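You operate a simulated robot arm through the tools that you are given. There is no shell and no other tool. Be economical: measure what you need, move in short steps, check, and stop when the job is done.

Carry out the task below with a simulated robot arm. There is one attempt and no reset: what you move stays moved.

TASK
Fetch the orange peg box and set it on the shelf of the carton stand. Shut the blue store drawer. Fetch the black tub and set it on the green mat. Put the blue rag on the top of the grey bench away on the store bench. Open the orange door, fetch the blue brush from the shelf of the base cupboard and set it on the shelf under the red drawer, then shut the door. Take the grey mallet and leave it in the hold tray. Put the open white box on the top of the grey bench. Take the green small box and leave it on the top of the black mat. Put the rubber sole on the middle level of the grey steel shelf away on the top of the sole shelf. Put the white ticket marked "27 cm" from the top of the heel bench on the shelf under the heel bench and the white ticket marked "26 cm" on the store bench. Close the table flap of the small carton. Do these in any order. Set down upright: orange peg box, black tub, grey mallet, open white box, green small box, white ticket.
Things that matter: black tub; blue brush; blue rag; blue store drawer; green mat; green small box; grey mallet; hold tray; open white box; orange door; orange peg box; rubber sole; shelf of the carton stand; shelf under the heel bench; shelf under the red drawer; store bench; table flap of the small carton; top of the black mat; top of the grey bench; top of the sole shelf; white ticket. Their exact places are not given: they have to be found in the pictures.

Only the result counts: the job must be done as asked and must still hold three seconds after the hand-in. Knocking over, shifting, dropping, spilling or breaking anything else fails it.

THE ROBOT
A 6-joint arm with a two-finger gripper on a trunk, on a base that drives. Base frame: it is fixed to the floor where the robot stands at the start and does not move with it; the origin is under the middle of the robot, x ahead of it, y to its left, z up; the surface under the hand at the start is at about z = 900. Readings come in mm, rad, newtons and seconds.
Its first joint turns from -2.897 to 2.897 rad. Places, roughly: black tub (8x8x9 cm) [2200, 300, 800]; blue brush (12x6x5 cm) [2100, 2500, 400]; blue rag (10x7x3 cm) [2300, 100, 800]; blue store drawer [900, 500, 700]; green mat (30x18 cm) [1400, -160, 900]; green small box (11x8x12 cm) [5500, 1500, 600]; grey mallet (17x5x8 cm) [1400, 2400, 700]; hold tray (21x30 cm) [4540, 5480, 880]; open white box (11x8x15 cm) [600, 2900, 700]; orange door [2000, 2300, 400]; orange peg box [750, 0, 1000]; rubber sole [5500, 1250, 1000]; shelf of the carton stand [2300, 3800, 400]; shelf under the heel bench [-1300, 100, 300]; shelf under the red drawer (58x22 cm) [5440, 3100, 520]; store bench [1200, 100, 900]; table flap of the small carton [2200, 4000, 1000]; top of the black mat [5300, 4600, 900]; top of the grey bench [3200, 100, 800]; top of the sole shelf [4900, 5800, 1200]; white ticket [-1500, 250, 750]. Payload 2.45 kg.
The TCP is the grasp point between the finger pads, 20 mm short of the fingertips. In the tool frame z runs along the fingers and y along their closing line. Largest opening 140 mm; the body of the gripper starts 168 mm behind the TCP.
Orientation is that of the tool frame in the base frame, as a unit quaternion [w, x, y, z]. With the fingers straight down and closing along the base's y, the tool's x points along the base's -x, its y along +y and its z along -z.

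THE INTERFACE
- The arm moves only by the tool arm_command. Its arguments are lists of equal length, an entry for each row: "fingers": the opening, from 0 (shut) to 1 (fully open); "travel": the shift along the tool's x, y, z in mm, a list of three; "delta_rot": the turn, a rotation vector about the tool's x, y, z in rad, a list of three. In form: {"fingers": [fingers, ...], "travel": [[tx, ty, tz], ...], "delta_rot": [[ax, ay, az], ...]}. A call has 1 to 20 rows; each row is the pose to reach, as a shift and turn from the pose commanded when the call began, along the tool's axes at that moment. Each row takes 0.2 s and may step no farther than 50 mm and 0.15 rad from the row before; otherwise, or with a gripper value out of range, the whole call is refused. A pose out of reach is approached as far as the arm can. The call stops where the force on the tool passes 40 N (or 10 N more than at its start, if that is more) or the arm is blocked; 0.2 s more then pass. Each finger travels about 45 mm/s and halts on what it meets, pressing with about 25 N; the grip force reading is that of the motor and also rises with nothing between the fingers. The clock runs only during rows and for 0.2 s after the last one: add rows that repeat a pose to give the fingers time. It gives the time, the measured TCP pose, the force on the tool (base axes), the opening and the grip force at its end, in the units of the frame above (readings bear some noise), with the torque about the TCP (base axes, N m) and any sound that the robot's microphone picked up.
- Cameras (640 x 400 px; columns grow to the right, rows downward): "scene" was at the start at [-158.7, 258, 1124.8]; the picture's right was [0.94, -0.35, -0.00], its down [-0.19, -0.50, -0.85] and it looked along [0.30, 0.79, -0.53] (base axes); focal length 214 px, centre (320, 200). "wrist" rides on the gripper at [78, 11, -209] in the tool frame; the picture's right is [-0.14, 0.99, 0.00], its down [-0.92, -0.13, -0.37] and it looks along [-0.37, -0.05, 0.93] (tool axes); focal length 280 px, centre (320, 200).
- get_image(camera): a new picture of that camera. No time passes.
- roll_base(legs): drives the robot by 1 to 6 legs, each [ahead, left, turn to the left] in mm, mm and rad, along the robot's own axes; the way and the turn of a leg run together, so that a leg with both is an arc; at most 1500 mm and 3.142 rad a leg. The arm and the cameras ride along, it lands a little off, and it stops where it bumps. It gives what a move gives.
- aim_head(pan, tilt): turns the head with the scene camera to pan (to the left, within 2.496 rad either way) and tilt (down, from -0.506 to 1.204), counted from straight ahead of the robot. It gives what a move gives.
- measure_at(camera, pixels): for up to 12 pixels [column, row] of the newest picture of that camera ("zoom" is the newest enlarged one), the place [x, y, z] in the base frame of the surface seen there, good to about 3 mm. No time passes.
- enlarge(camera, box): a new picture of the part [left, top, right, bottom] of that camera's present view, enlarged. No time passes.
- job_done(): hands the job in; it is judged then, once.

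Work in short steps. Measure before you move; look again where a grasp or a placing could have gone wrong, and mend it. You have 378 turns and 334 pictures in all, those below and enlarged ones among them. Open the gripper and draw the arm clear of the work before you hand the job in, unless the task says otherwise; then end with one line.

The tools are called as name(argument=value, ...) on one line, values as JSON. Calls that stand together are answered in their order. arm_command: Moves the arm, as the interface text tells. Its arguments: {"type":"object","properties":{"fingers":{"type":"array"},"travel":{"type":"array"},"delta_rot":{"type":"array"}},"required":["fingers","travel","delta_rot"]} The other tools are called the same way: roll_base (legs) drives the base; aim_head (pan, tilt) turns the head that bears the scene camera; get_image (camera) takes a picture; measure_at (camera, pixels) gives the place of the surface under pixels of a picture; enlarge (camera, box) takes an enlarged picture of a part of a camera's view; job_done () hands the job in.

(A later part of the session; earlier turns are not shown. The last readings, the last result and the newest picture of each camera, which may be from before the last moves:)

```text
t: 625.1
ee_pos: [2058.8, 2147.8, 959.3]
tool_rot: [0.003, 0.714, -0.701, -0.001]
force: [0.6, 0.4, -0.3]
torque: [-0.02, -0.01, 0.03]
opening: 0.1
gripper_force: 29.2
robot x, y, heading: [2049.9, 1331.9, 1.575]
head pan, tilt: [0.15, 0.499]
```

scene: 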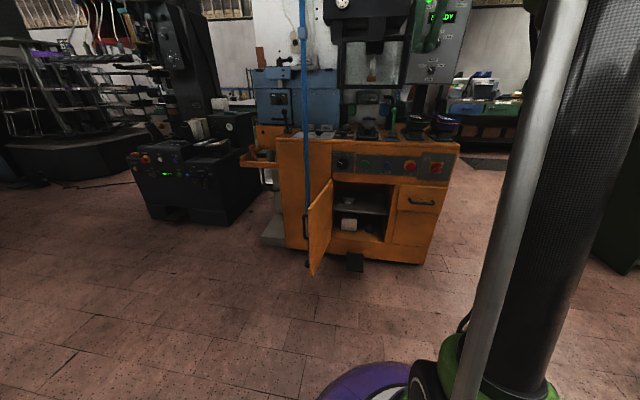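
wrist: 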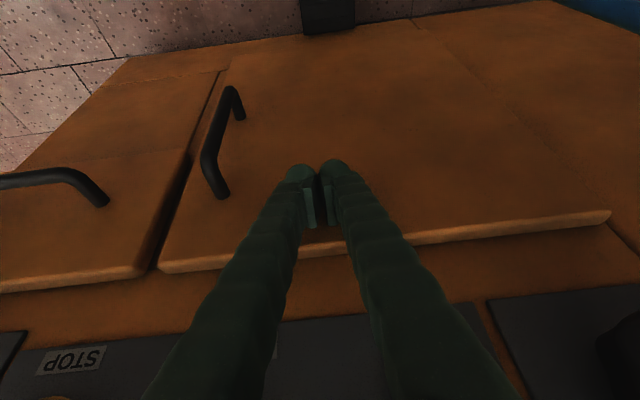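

Door is flush shut. Now the mallet: back off a little, move left and look at the side tray.

arm_command(fingers=[0.3, 0.6, 1, 1, 1], travel=[[20, 0, -40], [40, 0, -80], [60, 0, -120], [80, 0, -160], [90, 0, -200]], delta_rot=[[0, 0, 0], [0, 0, 0], [0, 0, 0], [0, 0, 0], [0, 0, 0]])

roll_base(legs=[[-100, 0, 0], [0, 660, 0], [350, 0, 0]])

get_image(camera="wrist")

get_image(camera="scene")

```text
t: 626.3
ee_pos: [2059.4, 2057.1, 1159.0]
tool_rot: [0.003, 0.713, -0.701, -0.002]
force: [0.5, -0.1, -0.5]
torque: [-0.05, -0.03, 0.01]
opening: 103.1
gripper_force: 0.1
robot x, y, heading: [2050.7, 1328.2, 1.571]
head pan, tilt: [0.15, 0.499]
```

```text
t: 632.5
ee_pos: [1401.9, 2303.9, 1160.0]
tool_rot: [0.003, 0.713, -0.701, -0.003]
force: [0.2, -0.2, 0.0]
torque: [0.01, 0.02, 0.04]
opening: 140.1
gripper_force: 0.1
robot x, y, heading: [1390.9, 1577.1, 1.571]
head pan, tilt: [0.15, 0.499]
```

```text
180 pictures are left
```

wrist: 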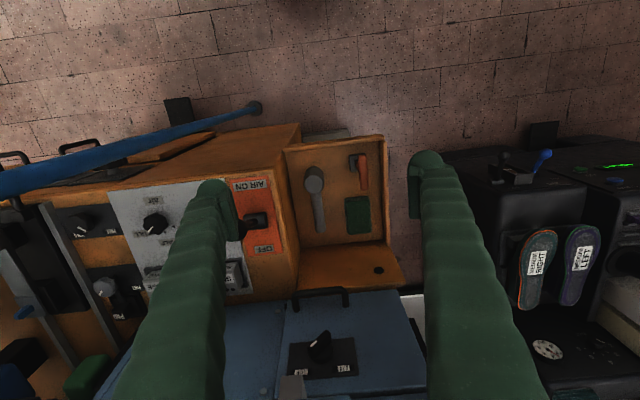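

```text
179 pictures are left
```

scene: 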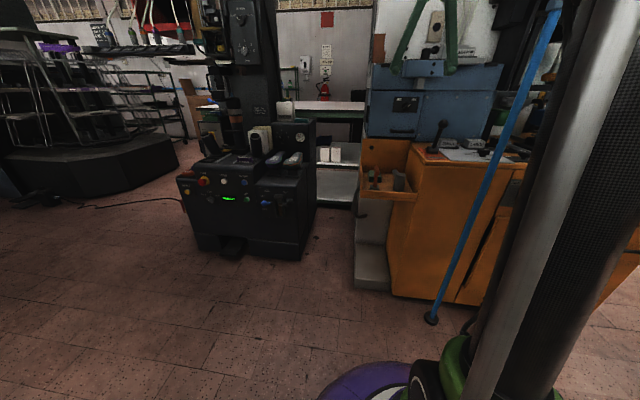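

The mallet lies in the tray at (316,200). Enlarge and measure.

enlarge(camera="wrist", box=[270, 120, 420, 290])

measure_at(camera="zoom", pixels=[[180, 135], [155, 140], [205, 135], [180, 160], [190, 200], [198, 260], [180, 110], [230, 260], [100, 100], [310, 150], [280, 220], [330, 230]])

```text
2.35 times, centred on (345, 205) of wrist
```

zoom: 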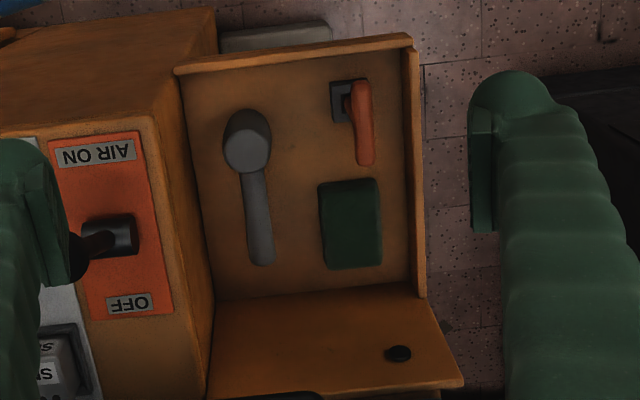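

```text
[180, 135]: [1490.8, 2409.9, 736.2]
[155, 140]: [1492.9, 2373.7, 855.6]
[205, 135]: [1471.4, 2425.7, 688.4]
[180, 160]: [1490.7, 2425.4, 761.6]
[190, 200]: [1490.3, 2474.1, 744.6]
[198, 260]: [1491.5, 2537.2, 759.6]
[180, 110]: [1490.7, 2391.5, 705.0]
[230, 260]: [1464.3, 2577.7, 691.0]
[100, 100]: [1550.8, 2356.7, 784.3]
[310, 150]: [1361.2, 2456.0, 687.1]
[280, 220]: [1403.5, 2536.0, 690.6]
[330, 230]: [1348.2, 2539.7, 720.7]
```

I measure the mallet itself: head at (247,140), handle to (262,255).

measure_at(camera="zoom", pixels=[[247, 150], [225, 150], [268, 145], [248, 118], [248, 172], [257, 200], [260, 230], [263, 258], [245, 230], [274, 230], [225, 200], [295, 200]])

measure_at(camera="zoom", pixels=[[300, 45], [410, 150], [195, 150], [420, 280], [210, 290], [365, 120], [340, 100], [350, 190], [350, 265], [300, 320], [190, 100], [130, 240]])

```text
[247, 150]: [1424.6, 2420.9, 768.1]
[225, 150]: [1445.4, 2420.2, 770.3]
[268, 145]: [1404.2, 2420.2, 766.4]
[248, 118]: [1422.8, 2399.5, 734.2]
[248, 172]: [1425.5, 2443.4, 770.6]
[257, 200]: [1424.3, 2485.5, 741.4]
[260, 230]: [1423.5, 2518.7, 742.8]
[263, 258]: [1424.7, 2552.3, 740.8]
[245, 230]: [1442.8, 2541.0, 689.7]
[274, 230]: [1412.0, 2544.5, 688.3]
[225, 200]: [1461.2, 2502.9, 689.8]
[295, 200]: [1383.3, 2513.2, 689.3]
```

```text
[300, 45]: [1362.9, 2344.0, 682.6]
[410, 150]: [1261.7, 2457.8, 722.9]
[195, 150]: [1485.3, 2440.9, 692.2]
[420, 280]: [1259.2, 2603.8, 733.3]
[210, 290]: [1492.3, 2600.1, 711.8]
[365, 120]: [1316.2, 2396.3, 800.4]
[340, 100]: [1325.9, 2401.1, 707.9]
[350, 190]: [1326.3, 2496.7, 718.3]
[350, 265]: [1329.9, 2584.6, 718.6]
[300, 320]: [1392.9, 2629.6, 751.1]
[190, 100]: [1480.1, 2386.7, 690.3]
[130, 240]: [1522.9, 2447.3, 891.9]
```

Mallet: head a standing cylinder at (1424,2422), z 690–770, handle along +y at z≈740. I go above the head, lower with fingers 80 mm open.

arm_command(fingers=[0.8, 0.58, 0.58, 0.58, 0.58, 0.58, 0.58, 0.58, 0.58, 0.58], travel=[[-42, -8, 0], [-84, -16, 0], [-124, -24, 10], [-124, -24, 55], [-124, -24, 100], [-124, -24, 145], [-124, -24, 190], [-124, -24, 235], [-124, -24, 280], [-124, -24, 310]], delta_rot=[[0, 0, 0], [0, 0, 0], [0, 0, 0], [0, 0, 0], [0, 0, 0], [0, 0, 0], [0, 0, 0], [0, 0, 0], [0, 0, 0], [0, 0, 0]])

get_image(camera="wrist")

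```text
t: 634.7
ee_pos: [1420.6, 2430.5, 849.1]
tool_rot: [0.003, 0.713, -0.702, -0.003]
force: [-0.4, -0.5, 0.4]
torque: [-0.03, 0.01, 0.0]
opening: 81.0
gripper_force: 0.0
robot x, y, heading: [1390.2, 1576.1, 1.572]
head pan, tilt: [0.15, 0.499]
```

```text
177 pictures are left
```

wrist: 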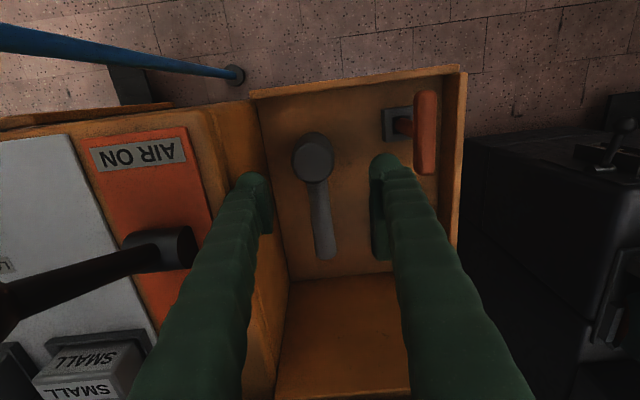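

Aligned over the head. Lower to z≈737 and close.

arm_command(fingers=[0.58, 0.58, 0.58, 0.3, 0, 0, 0, 0], travel=[[0, -3, 40], [0, -3, 80], [0, -3, 112], [0, -3, 112], [0, -3, 112], [0, -3, 112], [0, -3, 112], [0, -3, 112]], delta_rot=[[0, 0, 0], [0, 0, 0], [0, 0, 0], [0, 0, 0], [0, 0, 0], [0, 0, 0], [0, 0, 0], [0, 0, 0]])

get_image(camera="wrist")

```text
t: 636.5
ee_pos: [1422.2, 2428.6, 737.7]
tool_rot: [0.004, 0.713, -0.701, -0.003]
force: [-0.1, 0.1, -1.0]
torque: [-0.04, 0.03, 0.01]
opening: 46.1
gripper_force: 24.7
robot x, y, heading: [1392.7, 1576.8, 1.57]
head pan, tilt: [0.15, 0.499]
```

```text
176 pictures are left
```

wrist: 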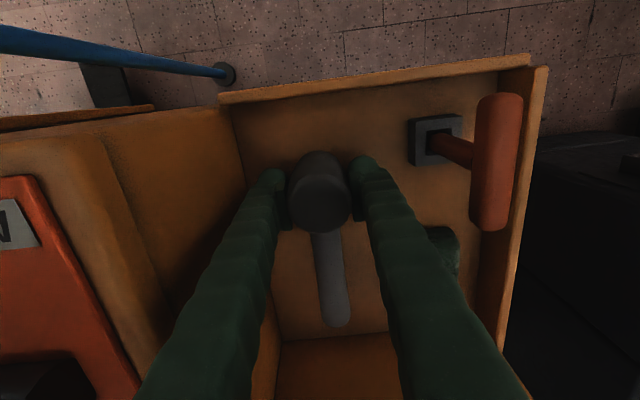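

Gripped (46 mm). Lift to z≈1160 and check.

arm_command(fingers=[0, 0, 0, 0, 0, 0, 0, 0, 0, 0], travel=[[0, 0, -15], [0, 0, -50], [0, 0, -95], [0, 0, -140], [0, 0, -185], [0, 0, -230], [0, 0, -275], [0, 0, -320], [30, 0, -355], [65, 0, -390]], delta_rot=[[0, 0, 0], [0, 0, 0], [0, 0, 0], [0, 0, 0], [0, 0, 0], [0, 0, 0], [0, 0, 0], [0, 0, 0], [0, 0, 0], [0, 0, 0]])

get_image(camera="wrist")

```text
t: 638.7
ee_pos: [1427.8, 2367.2, 1125.6]
tool_rot: [0.003, 0.714, -0.701, -0.003]
force: [0.0, 1.1, -5.0]
torque: [-0.17, -0.04, 0.01]
opening: 45.8
gripper_force: 24.9
robot x, y, heading: [1390.9, 1580.6, 1.57]
head pan, tilt: [0.15, 0.499]
```

```text
175 pictures are left
```

wrist: 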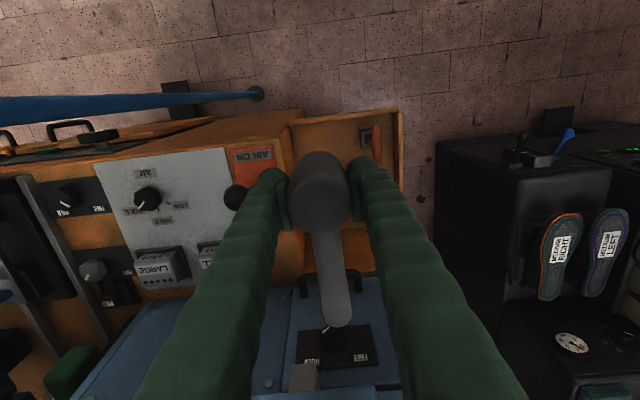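

Held firmly, level. Drive round to the left bench with the HOLD tray.

roll_base(legs=[[-270, 0, 0], [0, -1500, 0], [0, -400, 0], [1500, 0, 0], [1500, 0, 0], [120, 0, 0]])

roll_base(legs=[[0, -1235, 0]])

get_image(camera="wrist")

```text
t: 664.7
ee_pos: [3123.9, 5271.9, 1125.8]
tool_rot: [0.004, 0.736, -0.677, -0.002]
force: [-0.2, -0.3, -5.5]
torque: [-0.05, -0.01, 0.0]
opening: 46.0
gripper_force: 25.2
robot x, y, heading: [3136.8, 4481.0, 1.637]
head pan, tilt: [0.15, 0.499]
```

```text
t: 671.0
ee_pos: [4331.4, 5371.0, 1126.9]
tool_rot: [0.004, 0.745, -0.667, -0.002]
force: [0.0, -0.7, -5.7]
torque: [-0.08, -0.02, 0.01]
opening: 45.6
gripper_force: 25.1
robot x, y, heading: [4371.3, 4583.4, 1.665]
head pan, tilt: [0.15, 0.499]
```

```text
174 pictures are left
```

wrist: 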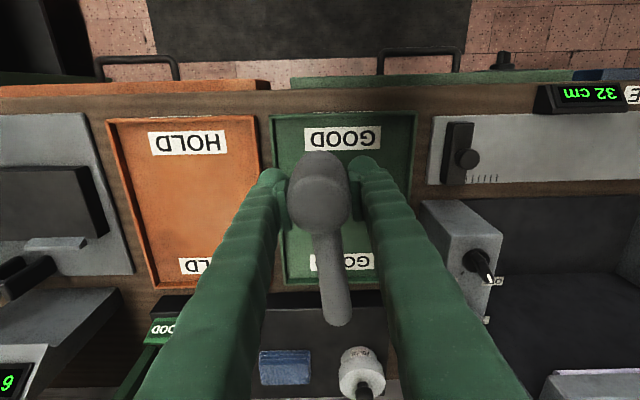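

I measure the HOLD tray's corners.

measure_at(camera="wrist", pixels=[[112, 124], [255, 118], [155, 283], [260, 170], [190, 200], [140, 200], [250, 190], [160, 300], [60, 180], [240, 225]])

```text
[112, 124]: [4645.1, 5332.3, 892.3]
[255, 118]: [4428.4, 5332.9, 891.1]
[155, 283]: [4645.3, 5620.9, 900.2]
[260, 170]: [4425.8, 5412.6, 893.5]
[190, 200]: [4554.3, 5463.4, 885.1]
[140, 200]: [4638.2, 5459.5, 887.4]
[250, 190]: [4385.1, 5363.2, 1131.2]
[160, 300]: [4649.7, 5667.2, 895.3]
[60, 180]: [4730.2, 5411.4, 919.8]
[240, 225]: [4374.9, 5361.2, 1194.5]
```

Tray: x 4428–4645, y 5332–5622, floor z 885. I straighten and align with its middle.

roll_base(legs=[[0, 0, -0.093], [45, -137, 0]])

get_image(camera="wrist")

```text
t: 672.8
ee_pos: [4548.5, 5413.8, 1126.8]
tool_rot: [0.004, 0.711, -0.704, -0.003]
force: [-0.6, -0.8, -4.9]
torque: [-0.07, -0.04, 0.03]
opening: 46.0
gripper_force: 25.1
robot x, y, heading: [4505.8, 4629.5, 1.561]
head pan, tilt: [0.15, 0.499]
```

```text
173 pictures are left
```

wrist: 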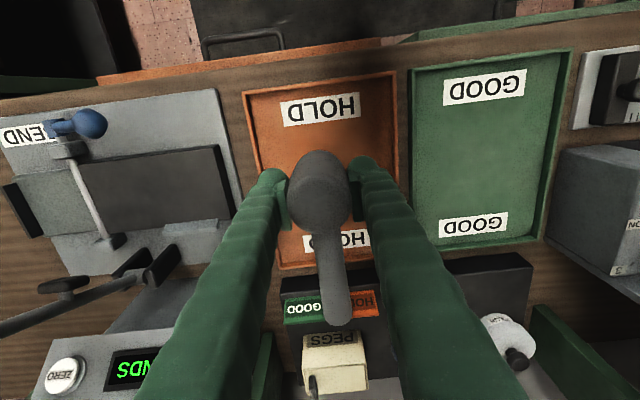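

Lower to just above the tray floor, then feel.

arm_command(fingers=[0, 0, 0, 0, 0, 0], travel=[[0, 8, 40], [0, 8, 80], [0, 8, 120], [0, 8, 160], [0, 8, 183], [0, 8, 183]], delta_rot=[[0, 0, 0], [0, 0, 0], [0, 0, 0], [0, 0, 0], [0, 0, 0], [0, 0, 0]])

arm_command(fingers=[0, 0, 0, 0, 0, 0], travel=[[0, 0, 2.5], [0, 0, 5], [0, 0, 7], [0, 0, 9], [0, 0, 11], [0, 0, 12]], delta_rot=[[0, 0, 0], [0, 0, 0], [0, 0, 0], [0, 0, 0], [0, 0, 0], [0, 0, 0]])

get_image(camera="wrist")

```text
t: 674.2
ee_pos: [4538.0, 5414.5, 941.7]
tool_rot: [0.004, 0.711, -0.703, -0.003]
force: [-0.2, 0.1, -5.2]
torque: [-0.04, -0.01, -0.02]
opening: 45.8
gripper_force: 25.5
robot x, y, heading: [4506.9, 4630.8, 1.561]
head pan, tilt: [0.15, 0.499]
```

```text
t: 675.6
ee_pos: [4539.0, 5412.9, 932.9]
tool_rot: [0.003, 0.711, -0.703, -0.003]
force: [-1.4, -5.2, 16.6]
torque: [0.0, -0.42, -0.16]
opening: 45.7
gripper_force: 25.1
robot x, y, heading: [4509.5, 4626.1, 1.568]
head pan, tilt: [0.15, 0.499]
stopped in row 6: the force on the tool passed its limit at 44 N (the readings are from after the stop); the commanded pose is now the measured one
```

```text
172 pictures are left
```

wrist: 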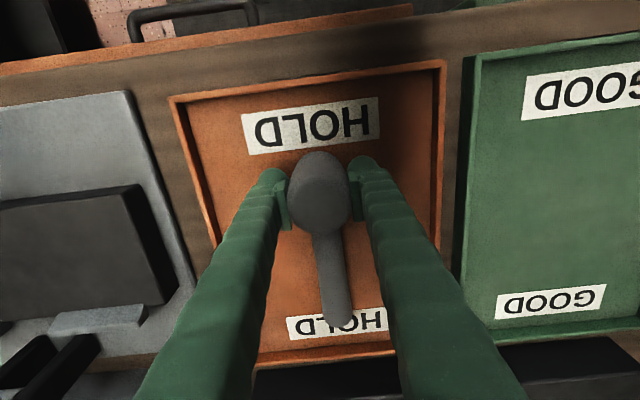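

Contact inside the tray. Release and rise.

arm_command(fingers=[0.45, 0.58, 0.58, 0.58, 0.58, 0.58, 0.58, 0.58], travel=[[0, 0, 0], [0, 0, 0], [0, 0, -20], [0, 0, -60], [0, 0, -105], [0, 0, -150], [0, 0, -195], [0, 0, -240]], delta_rot=[[0, 0, 0], [0, 0, 0], [0, 0, 0], [0, 0, 0], [0, 0, 0], [0, 0, 0], [0, 0, 0], [0, 0, 0]])

get_image(camera="wrist")

measure_at(camera="wrist", pixels=[[318, 130], [318, 145], [325, 190], [330, 200]])

```text
t: 677.4
ee_pos: [4541.7, 5415.4, 1173.7]
tool_rot: [0.004, 0.711, -0.703, -0.003]
force: [0.2, -0.1, 0.1]
torque: [-0.01, 0.0, 0.02]
opening: 81.0
gripper_force: 0.1
robot x, y, heading: [4511.4, 4627.3, 1.565]
head pan, tilt: [0.15, 0.499]
```

```text
171 pictures are left
```

wrist: 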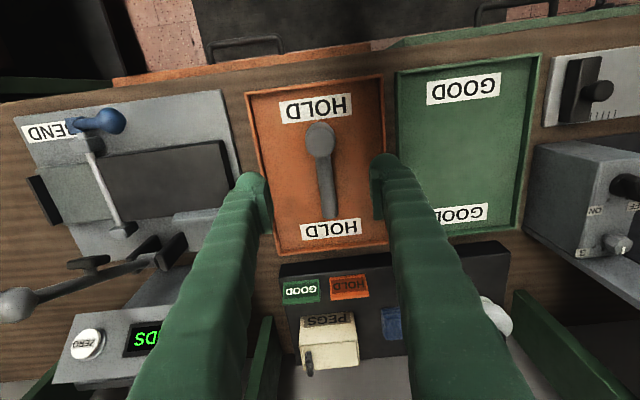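

```text
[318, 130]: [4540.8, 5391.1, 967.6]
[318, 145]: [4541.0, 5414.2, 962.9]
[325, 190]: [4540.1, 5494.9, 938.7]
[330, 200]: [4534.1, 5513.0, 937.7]
```

The mallet stands in the HOLD tray. Last item: the open white box. I drive back round to the black machine.

roll_base(legs=[[-190, 0, 0], [0, 1220, 0], [-1500, 0, 0], [-1500, 0, 0], [0, 1500, 0], [0, 1150, 0]])

aim_head(pan=-0.05, tilt=0.35)

get_image(camera="scene")

```text
t: 705.8
ee_pos: [1764.7, 2285.3, 1172.1]
tool_rot: [0.001, 0.711, -0.704, -0.002]
force: [15.7, -3.5, -4.7]
torque: [0.05, -0.42, 0.43]
opening: 69.7
gripper_force: 0.1
robot x, y, heading: [1726.8, 1499.4, 1.57]
head pan, tilt: [0.15, 0.499]
stopped in leg 5: the force on the tool passed its limit at 41 N (the readings are from after the stop); the commanded pose is now the measured one
```

```text
t: 706.5
ee_pos: [1762.4, 2285.6, 1172.3]
tool_rot: [0.001, 0.712, -0.702, -0.002]
force: [22.3, 0.4, 0.9]
torque: [-0.06, -0.02, 0.3]
opening: 66.6
gripper_force: 0.1
robot x, y, heading: [1723.5, 1499.7, 1.569]
head pan, tilt: [-0.051, 0.351]
```

```text
170 pictures are left
```

scene: 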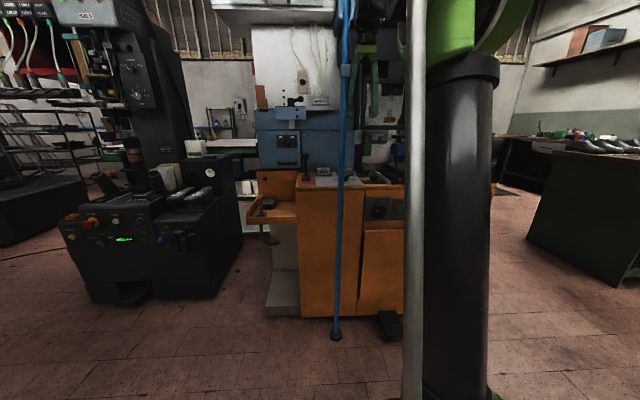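

The hand touched the blue pole at (1690,2260). I move back right and away, and check the pole.

roll_base(legs=[[0, -40, 0], [-280, 0, 0]])

get_image(camera="scene")

measure_at(camera="scene", pixels=[[336, 320], [338, 260], [341, 180], [344, 60], [335, 332], [300, 160]])

```text
t: 708.9
ee_pos: [1801.8, 2008.9, 1174.1]
tool_rot: [0.002, 0.712, -0.702, -0.001]
force: [0.2, 0.7, 0.0]
torque: [0.0, 0.0, -0.02]
opening: 81.2
gripper_force: 0.1
robot x, y, heading: [1769.0, 1223.0, 1.57]
head pan, tilt: [-0.051, 0.351]
```

```text
169 pictures are left
```

scene: 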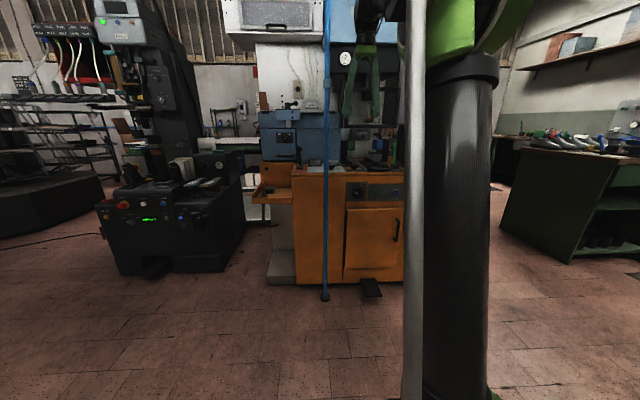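

```text
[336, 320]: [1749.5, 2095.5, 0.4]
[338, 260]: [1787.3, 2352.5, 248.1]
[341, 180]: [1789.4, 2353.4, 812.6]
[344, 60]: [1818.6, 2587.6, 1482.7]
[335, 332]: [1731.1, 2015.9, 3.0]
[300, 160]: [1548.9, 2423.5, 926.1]
```

I re-measure the pole on this picture.

measure_at(camera="scene", pixels=[[325, 293], [325, 240], [326, 180], [327, 120], [327, 60]])

```text
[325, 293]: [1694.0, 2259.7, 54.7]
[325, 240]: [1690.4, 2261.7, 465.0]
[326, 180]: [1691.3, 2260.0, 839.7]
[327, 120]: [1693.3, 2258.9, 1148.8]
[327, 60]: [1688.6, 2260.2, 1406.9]
```

The pole is unmoved. I continue left to x≈600.

roll_base(legs=[[0, 1180, 0], [350, 0, 0]])

get_image(camera="scene")

get_image(camera="wrist")

```text
t: 716.7
ee_pos: [657.2, 2371.6, 1173.4]
tool_rot: [-0.001, -0.704, 0.71, 0.001]
force: [0.2, 0.2, 0.6]
torque: [-0.04, -0.03, -0.01]
opening: 81.2
gripper_force: 0.0
robot x, y, heading: [606.7, 1582.5, 1.55]
head pan, tilt: [-0.051, 0.351]
```

```text
168 pictures are left
```

scene: 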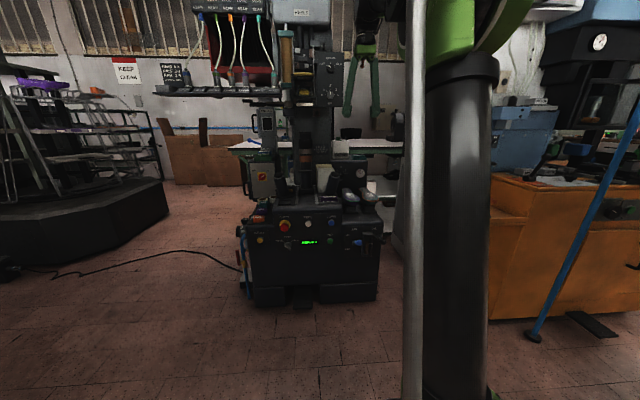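

```text
167 pictures are left
```

wrist: 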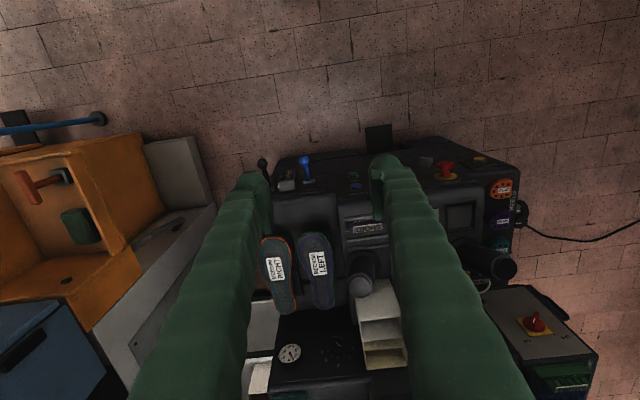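

I enlarge both to identify the open white box.

enlarge(camera="wrist", box=[240, 220, 440, 400])

enlarge(camera="scene", box=[230, 130, 410, 280])

```text
2.22 times, centred on (340, 310) of wrist
```

zoom: 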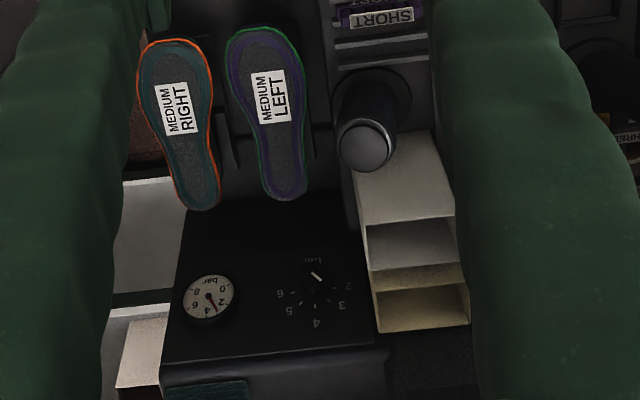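

```text
2.67 times, centred on (320, 205) of scene
```

zoom: 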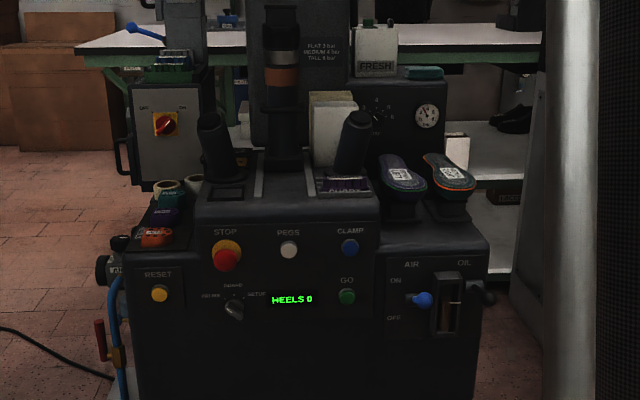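

Two open boxes stand one behind the other: a white one in front, a cream one behind. I measure their rims.

measure_at(camera="wrist", pixels=[[354, 322], [380, 319], [357, 340], [382, 338], [370, 303], [360, 300], [370, 330], [358, 362], [385, 360], [384, 345], [360, 350], [355, 280]])

roll_base(legs=[[0, -20, 0.02]])

```text
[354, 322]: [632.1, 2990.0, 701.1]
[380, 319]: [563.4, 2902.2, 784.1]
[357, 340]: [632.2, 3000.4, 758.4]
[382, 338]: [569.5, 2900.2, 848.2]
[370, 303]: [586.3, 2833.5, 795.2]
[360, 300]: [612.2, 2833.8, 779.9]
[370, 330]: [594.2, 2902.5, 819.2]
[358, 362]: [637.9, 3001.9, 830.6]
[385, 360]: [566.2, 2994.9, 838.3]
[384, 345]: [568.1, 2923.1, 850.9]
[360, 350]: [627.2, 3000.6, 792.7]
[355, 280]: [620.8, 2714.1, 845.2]
```

```text
t: 717.5
ee_pos: [661.3, 2372.0, 1172.8]
tool_rot: [0.001, 0.712, -0.702, -0.001]
force: [-0.6, 0.8, -1.0]
torque: [0.02, -0.04, -0.04]
opening: 81.2
gripper_force: 0.1
robot x, y, heading: [628.1, 1583.4, 1.57]
head pan, tilt: [-0.051, 0.351]
```

I measure the press column and overhead parts near the box with the scene camera.

get_image(camera="scene")

measure_at(camera="scene", pixels=[[320, 160], [324, 100], [330, 60], [330, 40], [330, 180], [322, 170], [305, 130], [345, 120], [300, 90], [290, 60], [335, 155], [350, 140]])

enlarge(camera="scene", box=[240, 10, 420, 210])

```text
164 pictures are left
```

scene: 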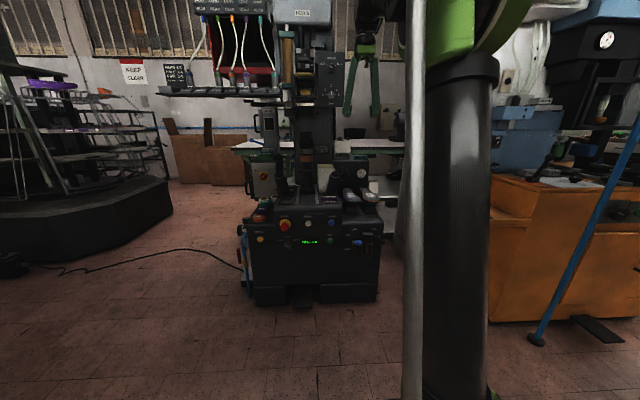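

```text
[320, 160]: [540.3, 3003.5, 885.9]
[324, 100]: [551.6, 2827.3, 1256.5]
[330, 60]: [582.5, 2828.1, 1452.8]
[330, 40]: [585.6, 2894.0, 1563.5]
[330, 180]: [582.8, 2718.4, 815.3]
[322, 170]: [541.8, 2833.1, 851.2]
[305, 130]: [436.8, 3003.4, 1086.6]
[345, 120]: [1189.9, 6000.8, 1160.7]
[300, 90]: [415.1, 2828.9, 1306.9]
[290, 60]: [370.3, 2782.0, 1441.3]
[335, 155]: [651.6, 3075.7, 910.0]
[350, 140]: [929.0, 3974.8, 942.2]
```

```text
2.00 times, centred on (330, 110) of scene
```

zoom: 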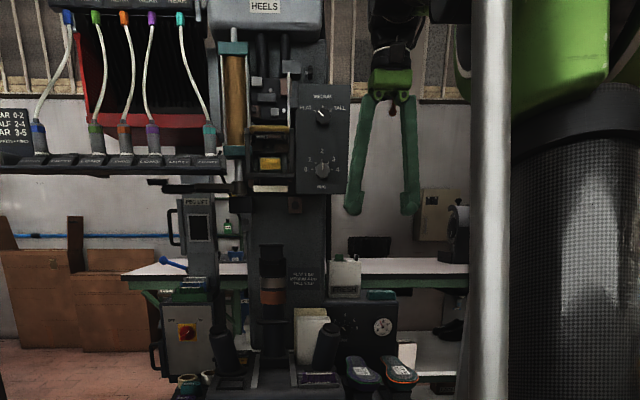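

The overhead panel's bottom is about z 1220 at y 2828, so I'll come in tilted. I drive closer and look at the box from the wrist camera with a tilt.

roll_base(legs=[[230, 70, 0]])

arm_command(fingers=[0.7, 0.85, 1, 1, 1], travel=[[0, 0, 10], [0, 0, 20], [0, 0, 30], [0, 0, 40], [0, 0, 50]], delta_rot=[[0, -0.14, 0], [0, -0.28, 0], [0, -0.42, 0], [0, -0.56, 0], [0, -0.7, 0]])

get_image(camera="wrist")

```text
t: 719.3
ee_pos: [589.5, 2603.3, 1174.6]
tool_rot: [0.001, 0.713, -0.701, -0.001]
force: [0.1, -0.2, -0.4]
torque: [0.02, 0.0, 0.01]
opening: 81.3
gripper_force: 0.1
robot x, y, heading: [558.4, 1812.3, 1.573]
head pan, tilt: [-0.051, 0.351]
```

```text
t: 720.5
ee_pos: [590.4, 2603.7, 1123.5]
tool_rot: [-0.24, 0.669, -0.659, -0.247]
force: [0.6, 0.2, 0.2]
torque: [-0.02, 0.02, 0.0]
opening: 139.6
gripper_force: 0.1
robot x, y, heading: [557.5, 1813.1, 1.577]
head pan, tilt: [-0.051, 0.351]
```

```text
162 pictures are left
```

wrist: 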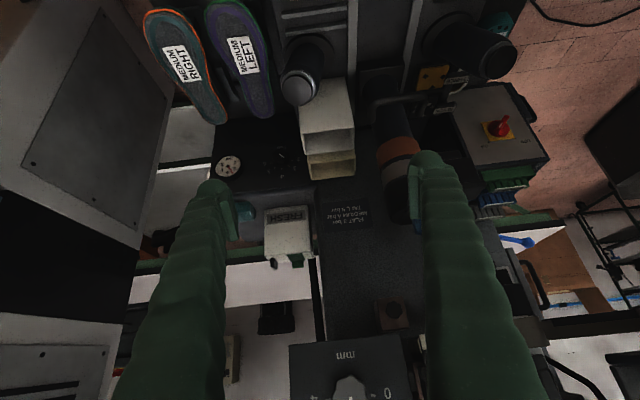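

Now I enlarge the box and its neighbours.

enlarge(camera="wrist", box=[230, 40, 450, 220])

measure_at(camera="zoom", pixels=[[205, 205], [355, 185], [215, 255], [365, 240], [280, 265], [280, 225], [230, 150], [330, 130], [290, 320], [290, 180], [435, 260], [190, 220]])

```text
2.22 times, centred on (340, 130) of wrist
```

zoom: 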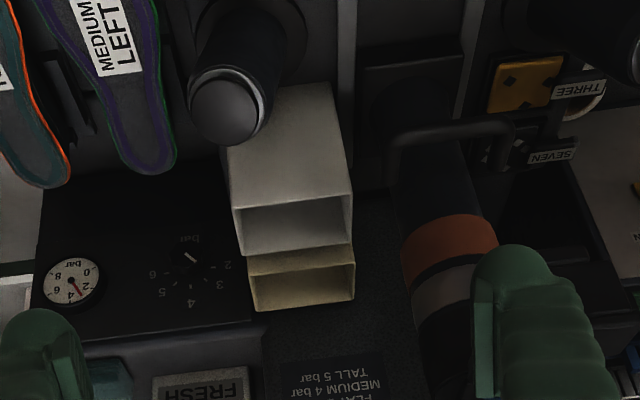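

```text
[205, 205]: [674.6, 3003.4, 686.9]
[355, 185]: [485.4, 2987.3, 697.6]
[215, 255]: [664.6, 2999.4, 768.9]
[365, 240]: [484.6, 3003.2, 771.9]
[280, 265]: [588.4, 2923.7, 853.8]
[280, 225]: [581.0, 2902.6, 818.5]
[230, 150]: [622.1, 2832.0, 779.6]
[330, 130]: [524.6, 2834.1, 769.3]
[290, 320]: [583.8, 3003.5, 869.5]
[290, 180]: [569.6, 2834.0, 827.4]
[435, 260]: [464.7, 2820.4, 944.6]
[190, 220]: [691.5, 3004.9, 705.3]
```

I measure rim corners, the cylinder's and handle-loop's edges.

measure_at(camera="zoom", pixels=[[237, 207], [351, 194], [247, 254], [350, 243], [300, 200], [300, 248], [403, 245], [393, 140], [410, 285], [395, 180], [230, 100], [262, 120]])

```text
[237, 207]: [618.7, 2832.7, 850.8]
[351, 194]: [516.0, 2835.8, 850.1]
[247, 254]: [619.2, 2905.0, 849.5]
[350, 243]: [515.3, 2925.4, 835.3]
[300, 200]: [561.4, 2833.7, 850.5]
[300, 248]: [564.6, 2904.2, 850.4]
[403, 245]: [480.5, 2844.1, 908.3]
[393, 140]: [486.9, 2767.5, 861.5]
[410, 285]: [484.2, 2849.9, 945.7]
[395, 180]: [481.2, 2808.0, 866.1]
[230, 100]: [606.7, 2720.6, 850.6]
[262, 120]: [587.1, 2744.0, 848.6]
```

White box: x 512–622, y 2833–2905, rim z 850; a press cylinder is close on its left (x≈484), so I'll pinch its free right wall (one finger inside). I drive 120 mm closer and descend in front at lower tilt (0.4).

roll_base(legs=[[120, 0, 0]])

arm_command(fingers=[0.8, 0.6, 0.43, 0.43, 0.43, 0.43], travel=[[19, -6, 40], [38, -12, 81], [58, -18, 122], [77, -24, 162], [96.8, -30, 203.5], [96.8, -30, 203.5]], delta_rot=[[0, 0.06, 0], [0, 0.12, 0], [0, 0.18, 0], [0, 0.24, 0], [0, 0.3, 0], [0, 0.3, 0]])

get_image(camera="wrist")

```text
t: 721.8
ee_pos: [590.6, 2723.2, 1123.1]
tool_rot: [-0.239, 0.67, -0.659, -0.246]
force: [-0.4, -0.5, 0.6]
torque: [0.0, 0.02, 0.03]
opening: 140.1
gripper_force: 0.0
robot x, y, heading: [557.9, 1932.9, 1.574]
head pan, tilt: [-0.051, 0.351]
```

```text
t: 723.1
ee_pos: [619.3, 2780.4, 904.6]
tool_rot: [-0.137, 0.699, -0.687, -0.142]
force: [0.0, -0.2, -0.4]
torque: [0.0, 0.02, -0.01]
opening: 60.2
gripper_force: 0.1
robot x, y, heading: [559.4, 1937.5, 1.572]
head pan, tilt: [-0.051, 0.351]
```

```text
160 pictures are left
```

wrist: 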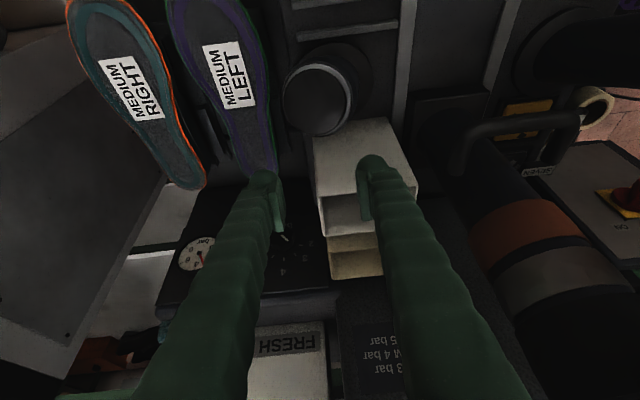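

I check the insole's extent next to the outer finger.

measure_at(camera="wrist", pixels=[[255, 165], [268, 160], [262, 120], [320, 200], [415, 190], [325, 150], [385, 130], [335, 90], [315, 125], [290, 200]])

```text
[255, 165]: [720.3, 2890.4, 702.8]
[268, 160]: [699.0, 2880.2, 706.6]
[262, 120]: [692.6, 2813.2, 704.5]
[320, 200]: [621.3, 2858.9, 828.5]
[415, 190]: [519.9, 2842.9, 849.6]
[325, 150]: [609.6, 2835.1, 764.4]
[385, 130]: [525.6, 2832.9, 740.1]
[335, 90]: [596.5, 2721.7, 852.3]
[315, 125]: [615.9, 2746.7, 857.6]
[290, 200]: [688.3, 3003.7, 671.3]
```

The outer finger's side is free. Forward 88 mm above the rim, then down so the wall is between the fingers.

arm_command(fingers=[0.43, 0.43, 0.43, 0.43], travel=[[-41, -1, 17], [-81, -1, 34], [-68, -1, 66], [-54.4, -1, 99]], delta_rot=[[0, 0, 0], [0, 0, 0], [0, 0, 0], [0, 0, 0]])

get_image(camera="wrist")

```text
t: 724.1
ee_pos: [617.1, 2868.1, 832.8]
tool_rot: [-0.138, 0.698, -0.688, -0.143]
force: [-0.3, -0.8, -0.1]
torque: [0.03, 0.03, -0.02]
opening: 60.4
gripper_force: 0.1
robot x, y, heading: [563.2, 1933.6, 1.577]
head pan, tilt: [-0.051, 0.351]
```

```text
159 pictures are left
```

wrist: 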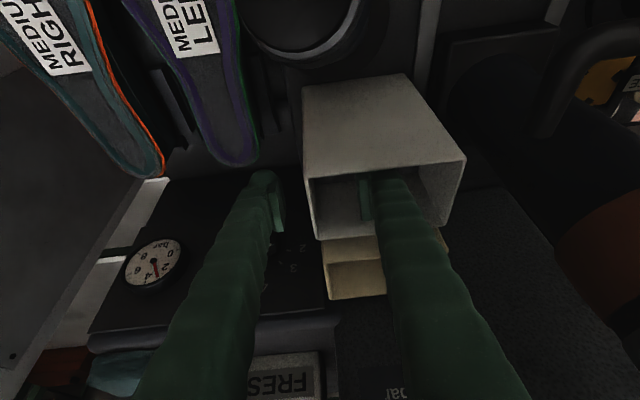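

One finger is inside, one outside. Close on the wall.

arm_command(fingers=[0.3, 0.15, 0, 0, 0, 0], travel=[[0, 0, 0], [0, 0, 0], [0, 0, 0], [0, 0, 0], [0, 0, 0], [0, 0, 0]], delta_rot=[[0, 0, 0], [0, 0, 0], [0, 0, 0], [0, 0, 0], [0, 0, 0], [0, 0, 0]])

get_image(camera="wrist")

```text
t: 725.5
ee_pos: [616.8, 2868.2, 834.3]
tool_rot: [-0.138, 0.699, -0.687, -0.143]
force: [4.0, 0.2, 2.4]
torque: [0.05, 0.02, -0.14]
opening: 6.2
gripper_force: 25.2
robot x, y, heading: [560.6, 1936.2, 1.576]
head pan, tilt: [-0.051, 0.351]
```

```text
158 pictures are left
```

wrist: 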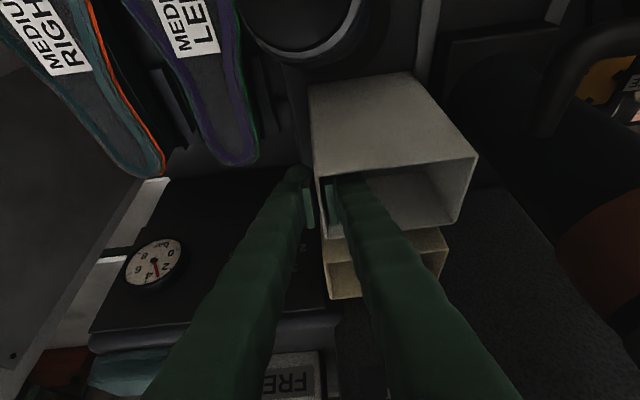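

Wall pinched (6 mm). Lift 60 mm and check.

arm_command(fingers=[0, 0, 0, 0], travel=[[-6, 0, -14], [-12, 0, -28], [-18, 0, -42], [-23, 0, -55]], delta_rot=[[0, 0, 0], [0, 0, 0], [0, 0, 0], [0, 0, 0]])

get_image(camera="wrist")

```text
t: 726.5
ee_pos: [616.3, 2868.6, 892.9]
tool_rot: [-0.138, 0.699, -0.687, -0.143]
force: [0.2, 0.0, -2.9]
torque: [-0.03, -0.2, 0.01]
opening: 5.9
gripper_force: 24.7
robot x, y, heading: [562.5, 1933.6, 1.573]
head pan, tilt: [-0.051, 0.351]
```

```text
157 pictures are left
```

wrist: 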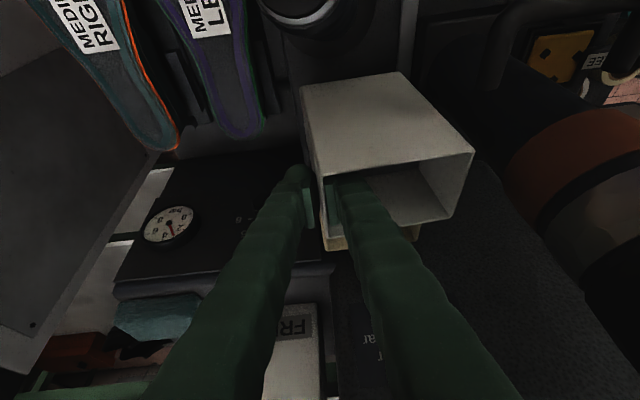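

It holds with a slight sag. Now back 55 mm, then up 160 mm past the post.

arm_command(fingers=[0, 0, 0, 0, 0, 0, 0], travel=[[25, 0, -11], [50, 0, -21], [38, 0, -52], [25, 0, -84], [13, 0, -115], [0, 0, -146], [-12, 0, -168]], delta_rot=[[0, 0, 0], [0, 0, 0], [0, 0, 0], [0, 0, 0], [0, 0, 0], [0, 0, 0], [0, 0, 0]])

get_image(camera="wrist")

get_image(camera="scene")

```text
t: 728.1
ee_pos: [619.3, 2816.0, 1054.9]
tool_rot: [-0.139, 0.698, -0.688, -0.142]
force: [-0.2, 0.4, -2.9]
torque: [0.01, -0.14, 0.02]
opening: 5.9
gripper_force: 25.1
robot x, y, heading: [558.9, 1937.7, 1.576]
head pan, tilt: [-0.051, 0.351]
```

```text
156 pictures are left
```

wrist: 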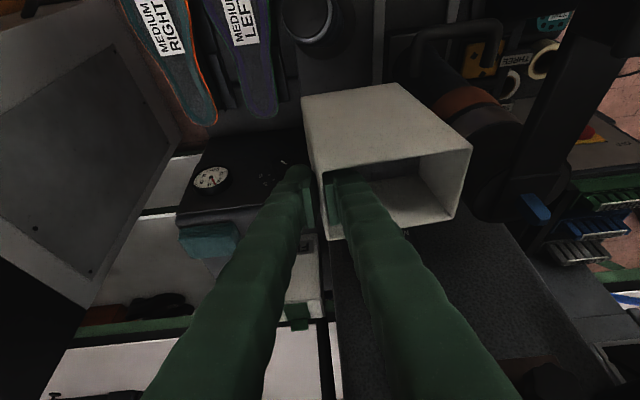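

```text
155 pictures are left
```

scene: 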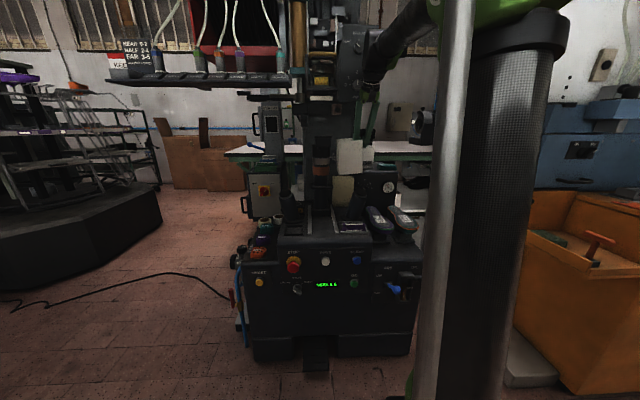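

Clear of the post. I back out, turn round to face −y and drive along toward the grey bench (the cleared spot where the tub and rag were).

roll_base(legs=[[-420, 0, 0]])

arm_command(fingers=[0, 0, 0, 0], travel=[[35, 0, -20], [70, 0, -40], [105, 0, -60], [140, 0, -80]], delta_rot=[[0, 0, 0], [0, 0, 0], [0, 0, 0], [0, 0, 0]])

roll_base(legs=[[0, 0, -1.57], [0, 0, -1.57], [0, 1500, 0], [0, 130, 0]])

get_image(camera="wrist")

```text
t: 730.7
ee_pos: [618.7, 2397.1, 1054.6]
tool_rot: [-0.138, 0.7, -0.686, -0.143]
force: [0.2, 0.2, -3.7]
torque: [-0.03, -0.16, 0.01]
opening: 6.2
gripper_force: 25.4
robot x, y, heading: [562.3, 1514.3, 1.58]
head pan, tilt: [-0.051, 0.351]
```

```text
t: 731.7
ee_pos: [619.6, 2235.7, 1072.9]
tool_rot: [-0.138, 0.7, -0.686, -0.144]
force: [0.9, 1.2, -2.9]
torque: [-0.05, -0.15, 0.01]
opening: 5.9
gripper_force: 24.8
robot x, y, heading: [564.8, 1514.5, 1.576]
head pan, tilt: [-0.051, 0.351]
```

```text
t: 747.5
ee_pos: [2102.2, 807.6, 1073.5]
tool_rot: [0.143, 0.685, 0.701, -0.138]
force: [-1.1, 0.4, -4.1]
torque: [-0.02, 0.17, 0.0]
opening: 6.2
gripper_force: 25.3
robot x, y, heading: [2157.4, 1527.9, -1.562]
head pan, tilt: [-0.051, 0.351]
```

```text
154 pictures are left
```

wrist: 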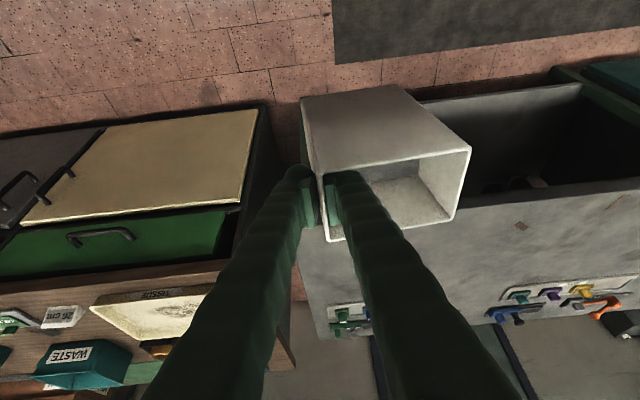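

Move left 110 mm and ahead 440 mm; the box (bottom z≈940) passes over the bench edge.

roll_base(legs=[[0, 110, 0], [440, 0, 0]])

get_image(camera="wrist")

```text
t: 751.0
ee_pos: [2211.4, 375.8, 1074.4]
tool_rot: [0.143, 0.686, 0.699, -0.138]
force: [-0.5, 0.0, -4.1]
torque: [0.03, 0.17, 0.04]
opening: 6.0
gripper_force: 24.9
robot x, y, heading: [2269.1, 1095.9, -1.569]
head pan, tilt: [-0.051, 0.351]
```

```text
153 pictures are left
```

wrist: 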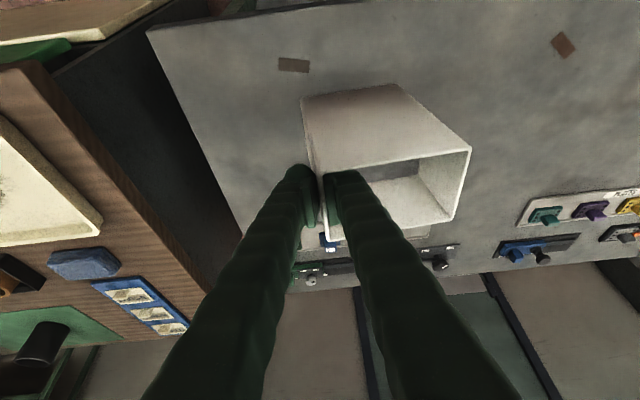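

I measure the box rim to see its roll.

measure_at(camera="wrist", pixels=[[325, 172], [468, 150], [400, 162], [453, 216], [400, 228], [305, 108], [395, 88], [420, 115], [315, 150]])

```text
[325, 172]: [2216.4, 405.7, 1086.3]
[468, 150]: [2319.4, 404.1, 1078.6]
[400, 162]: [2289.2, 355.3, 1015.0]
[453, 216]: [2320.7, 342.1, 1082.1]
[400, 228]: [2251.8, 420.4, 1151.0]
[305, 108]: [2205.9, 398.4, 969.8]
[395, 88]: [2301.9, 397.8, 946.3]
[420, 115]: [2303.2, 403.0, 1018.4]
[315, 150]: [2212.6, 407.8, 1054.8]
```

Rim sags only ~3.5°. I correct that roll while reaching to y≈290 and lowering to just above the bench.

arm_command(fingers=[0, 0, 0, 0, 0], travel=[[-7, 0, 39], [-14, 0, 78], [-20, 0, 116], [-27, 0, 154], [-27, 0, 154]], delta_rot=[[-0.014, 0, 0.006], [-0.028, 0, 0.012], [-0.042, 0, 0.018], [-0.055, 0, 0.023], [-0.055, 0, 0.023]])

get_image(camera="wrist")

```text
t: 752.2
ee_pos: [2214.9, 289.7, 943.1]
tool_rot: [0.164, 0.691, 0.694, -0.116]
force: [0.2, 0.0, -3.7]
torque: [0.02, 0.17, 0.01]
opening: 6.1
gripper_force: 24.8
robot x, y, heading: [2270.5, 1098.9, -1.568]
head pan, tilt: [-0.051, 0.351]
```

```text
152 pictures are left
```

wrist: 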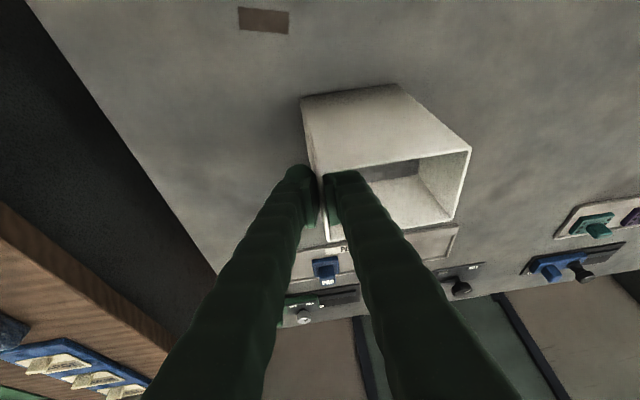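

Lower in small steps to contact.

arm_command(fingers=[0, 0, 0, 0, 0, 0, 0], travel=[[1, 0, 2.3], [2, 0, 4.6], [3, 0, 6.5], [3.7, 0, 8.3], [4.5, 0, 10.1], [5.2, 0, 12], [6, 0, 14]], delta_rot=[[0, 0, 0], [0, 0, 0], [0, 0, 0], [0, 0, 0], [0, 0, 0], [0, 0, 0], [0, 0, 0]])

get_image(camera="wrist")

```text
t: 753.8
ee_pos: [2215.0, 291.2, 927.4]
tool_rot: [0.163, 0.691, 0.694, -0.117]
force: [-4.0, -6.3, 24.2]
torque: [-0.13, 0.04, -0.08]
opening: 6.0
gripper_force: 24.6
robot x, y, heading: [2271.1, 1097.0, -1.568]
head pan, tilt: [-0.051, 0.351]
```

```text
151 pictures are left
```

wrist: 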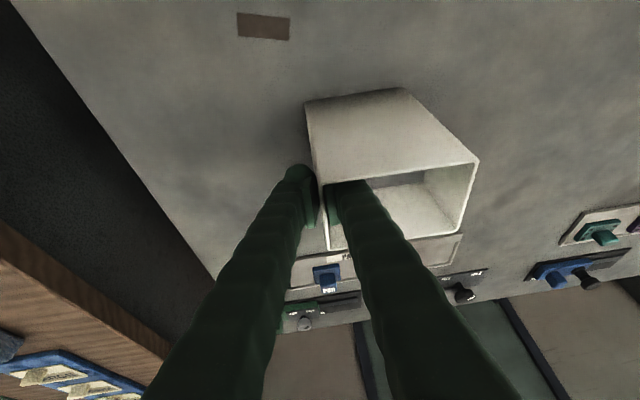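

Contact. Open a little (finger inside the box stays clear) and lift straight out.

arm_command(fingers=[0.15, 0.3, 0.3, 0.3, 0.3, 0.3, 0.3], travel=[[0, 0, 0], [0, 0, 0], [-12, 0, -28], [-28, 0, -66], [-44, 0, -105], [-62, 0, -147], [-80, 0, -190]], delta_rot=[[0, 0, 0], [0, 0, 0], [0, 0, 0], [0, 0, 0], [0, 0, 0], [0, 0, 0], [0, 0, 0]])

get_image(camera="wrist")

aim_head(pan=0.05, tilt=0.5)

get_image(camera="scene")

```text
t: 755.4
ee_pos: [2203.0, 289.2, 1130.4]
tool_rot: [0.164, 0.691, 0.694, -0.118]
force: [-0.2, 0.6, -0.5]
torque: [0.03, -0.06, -0.02]
opening: 41.9
gripper_force: 0.1
robot x, y, heading: [2270.3, 1092.3, -1.565]
head pan, tilt: [-0.051, 0.351]
```

```text
150 pictures are left
```

wrist: 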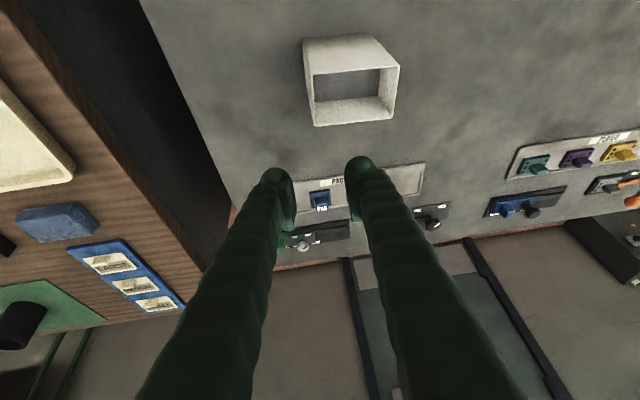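

```text
t: 756.1
ee_pos: [2202.2, 289.6, 1131.3]
tool_rot: [0.163, 0.691, 0.694, -0.118]
force: [-0.5, 0.0, 0.3]
torque: [-0.02, -0.03, 0.0]
opening: 41.9
gripper_force: 0.0
robot x, y, heading: [2269.3, 1093.5, -1.568]
head pan, tilt: [0.051, 0.499]
```

```text
149 pictures are left
```

scene: 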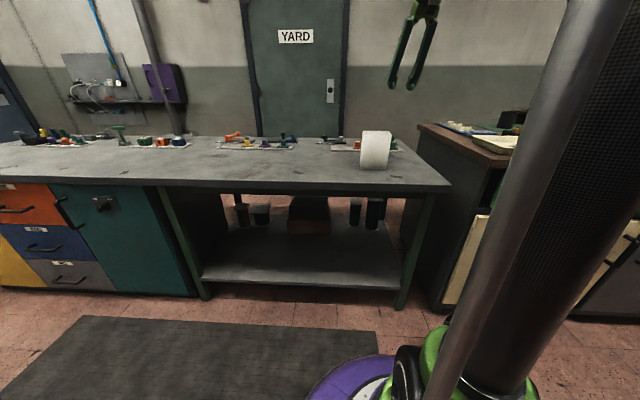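

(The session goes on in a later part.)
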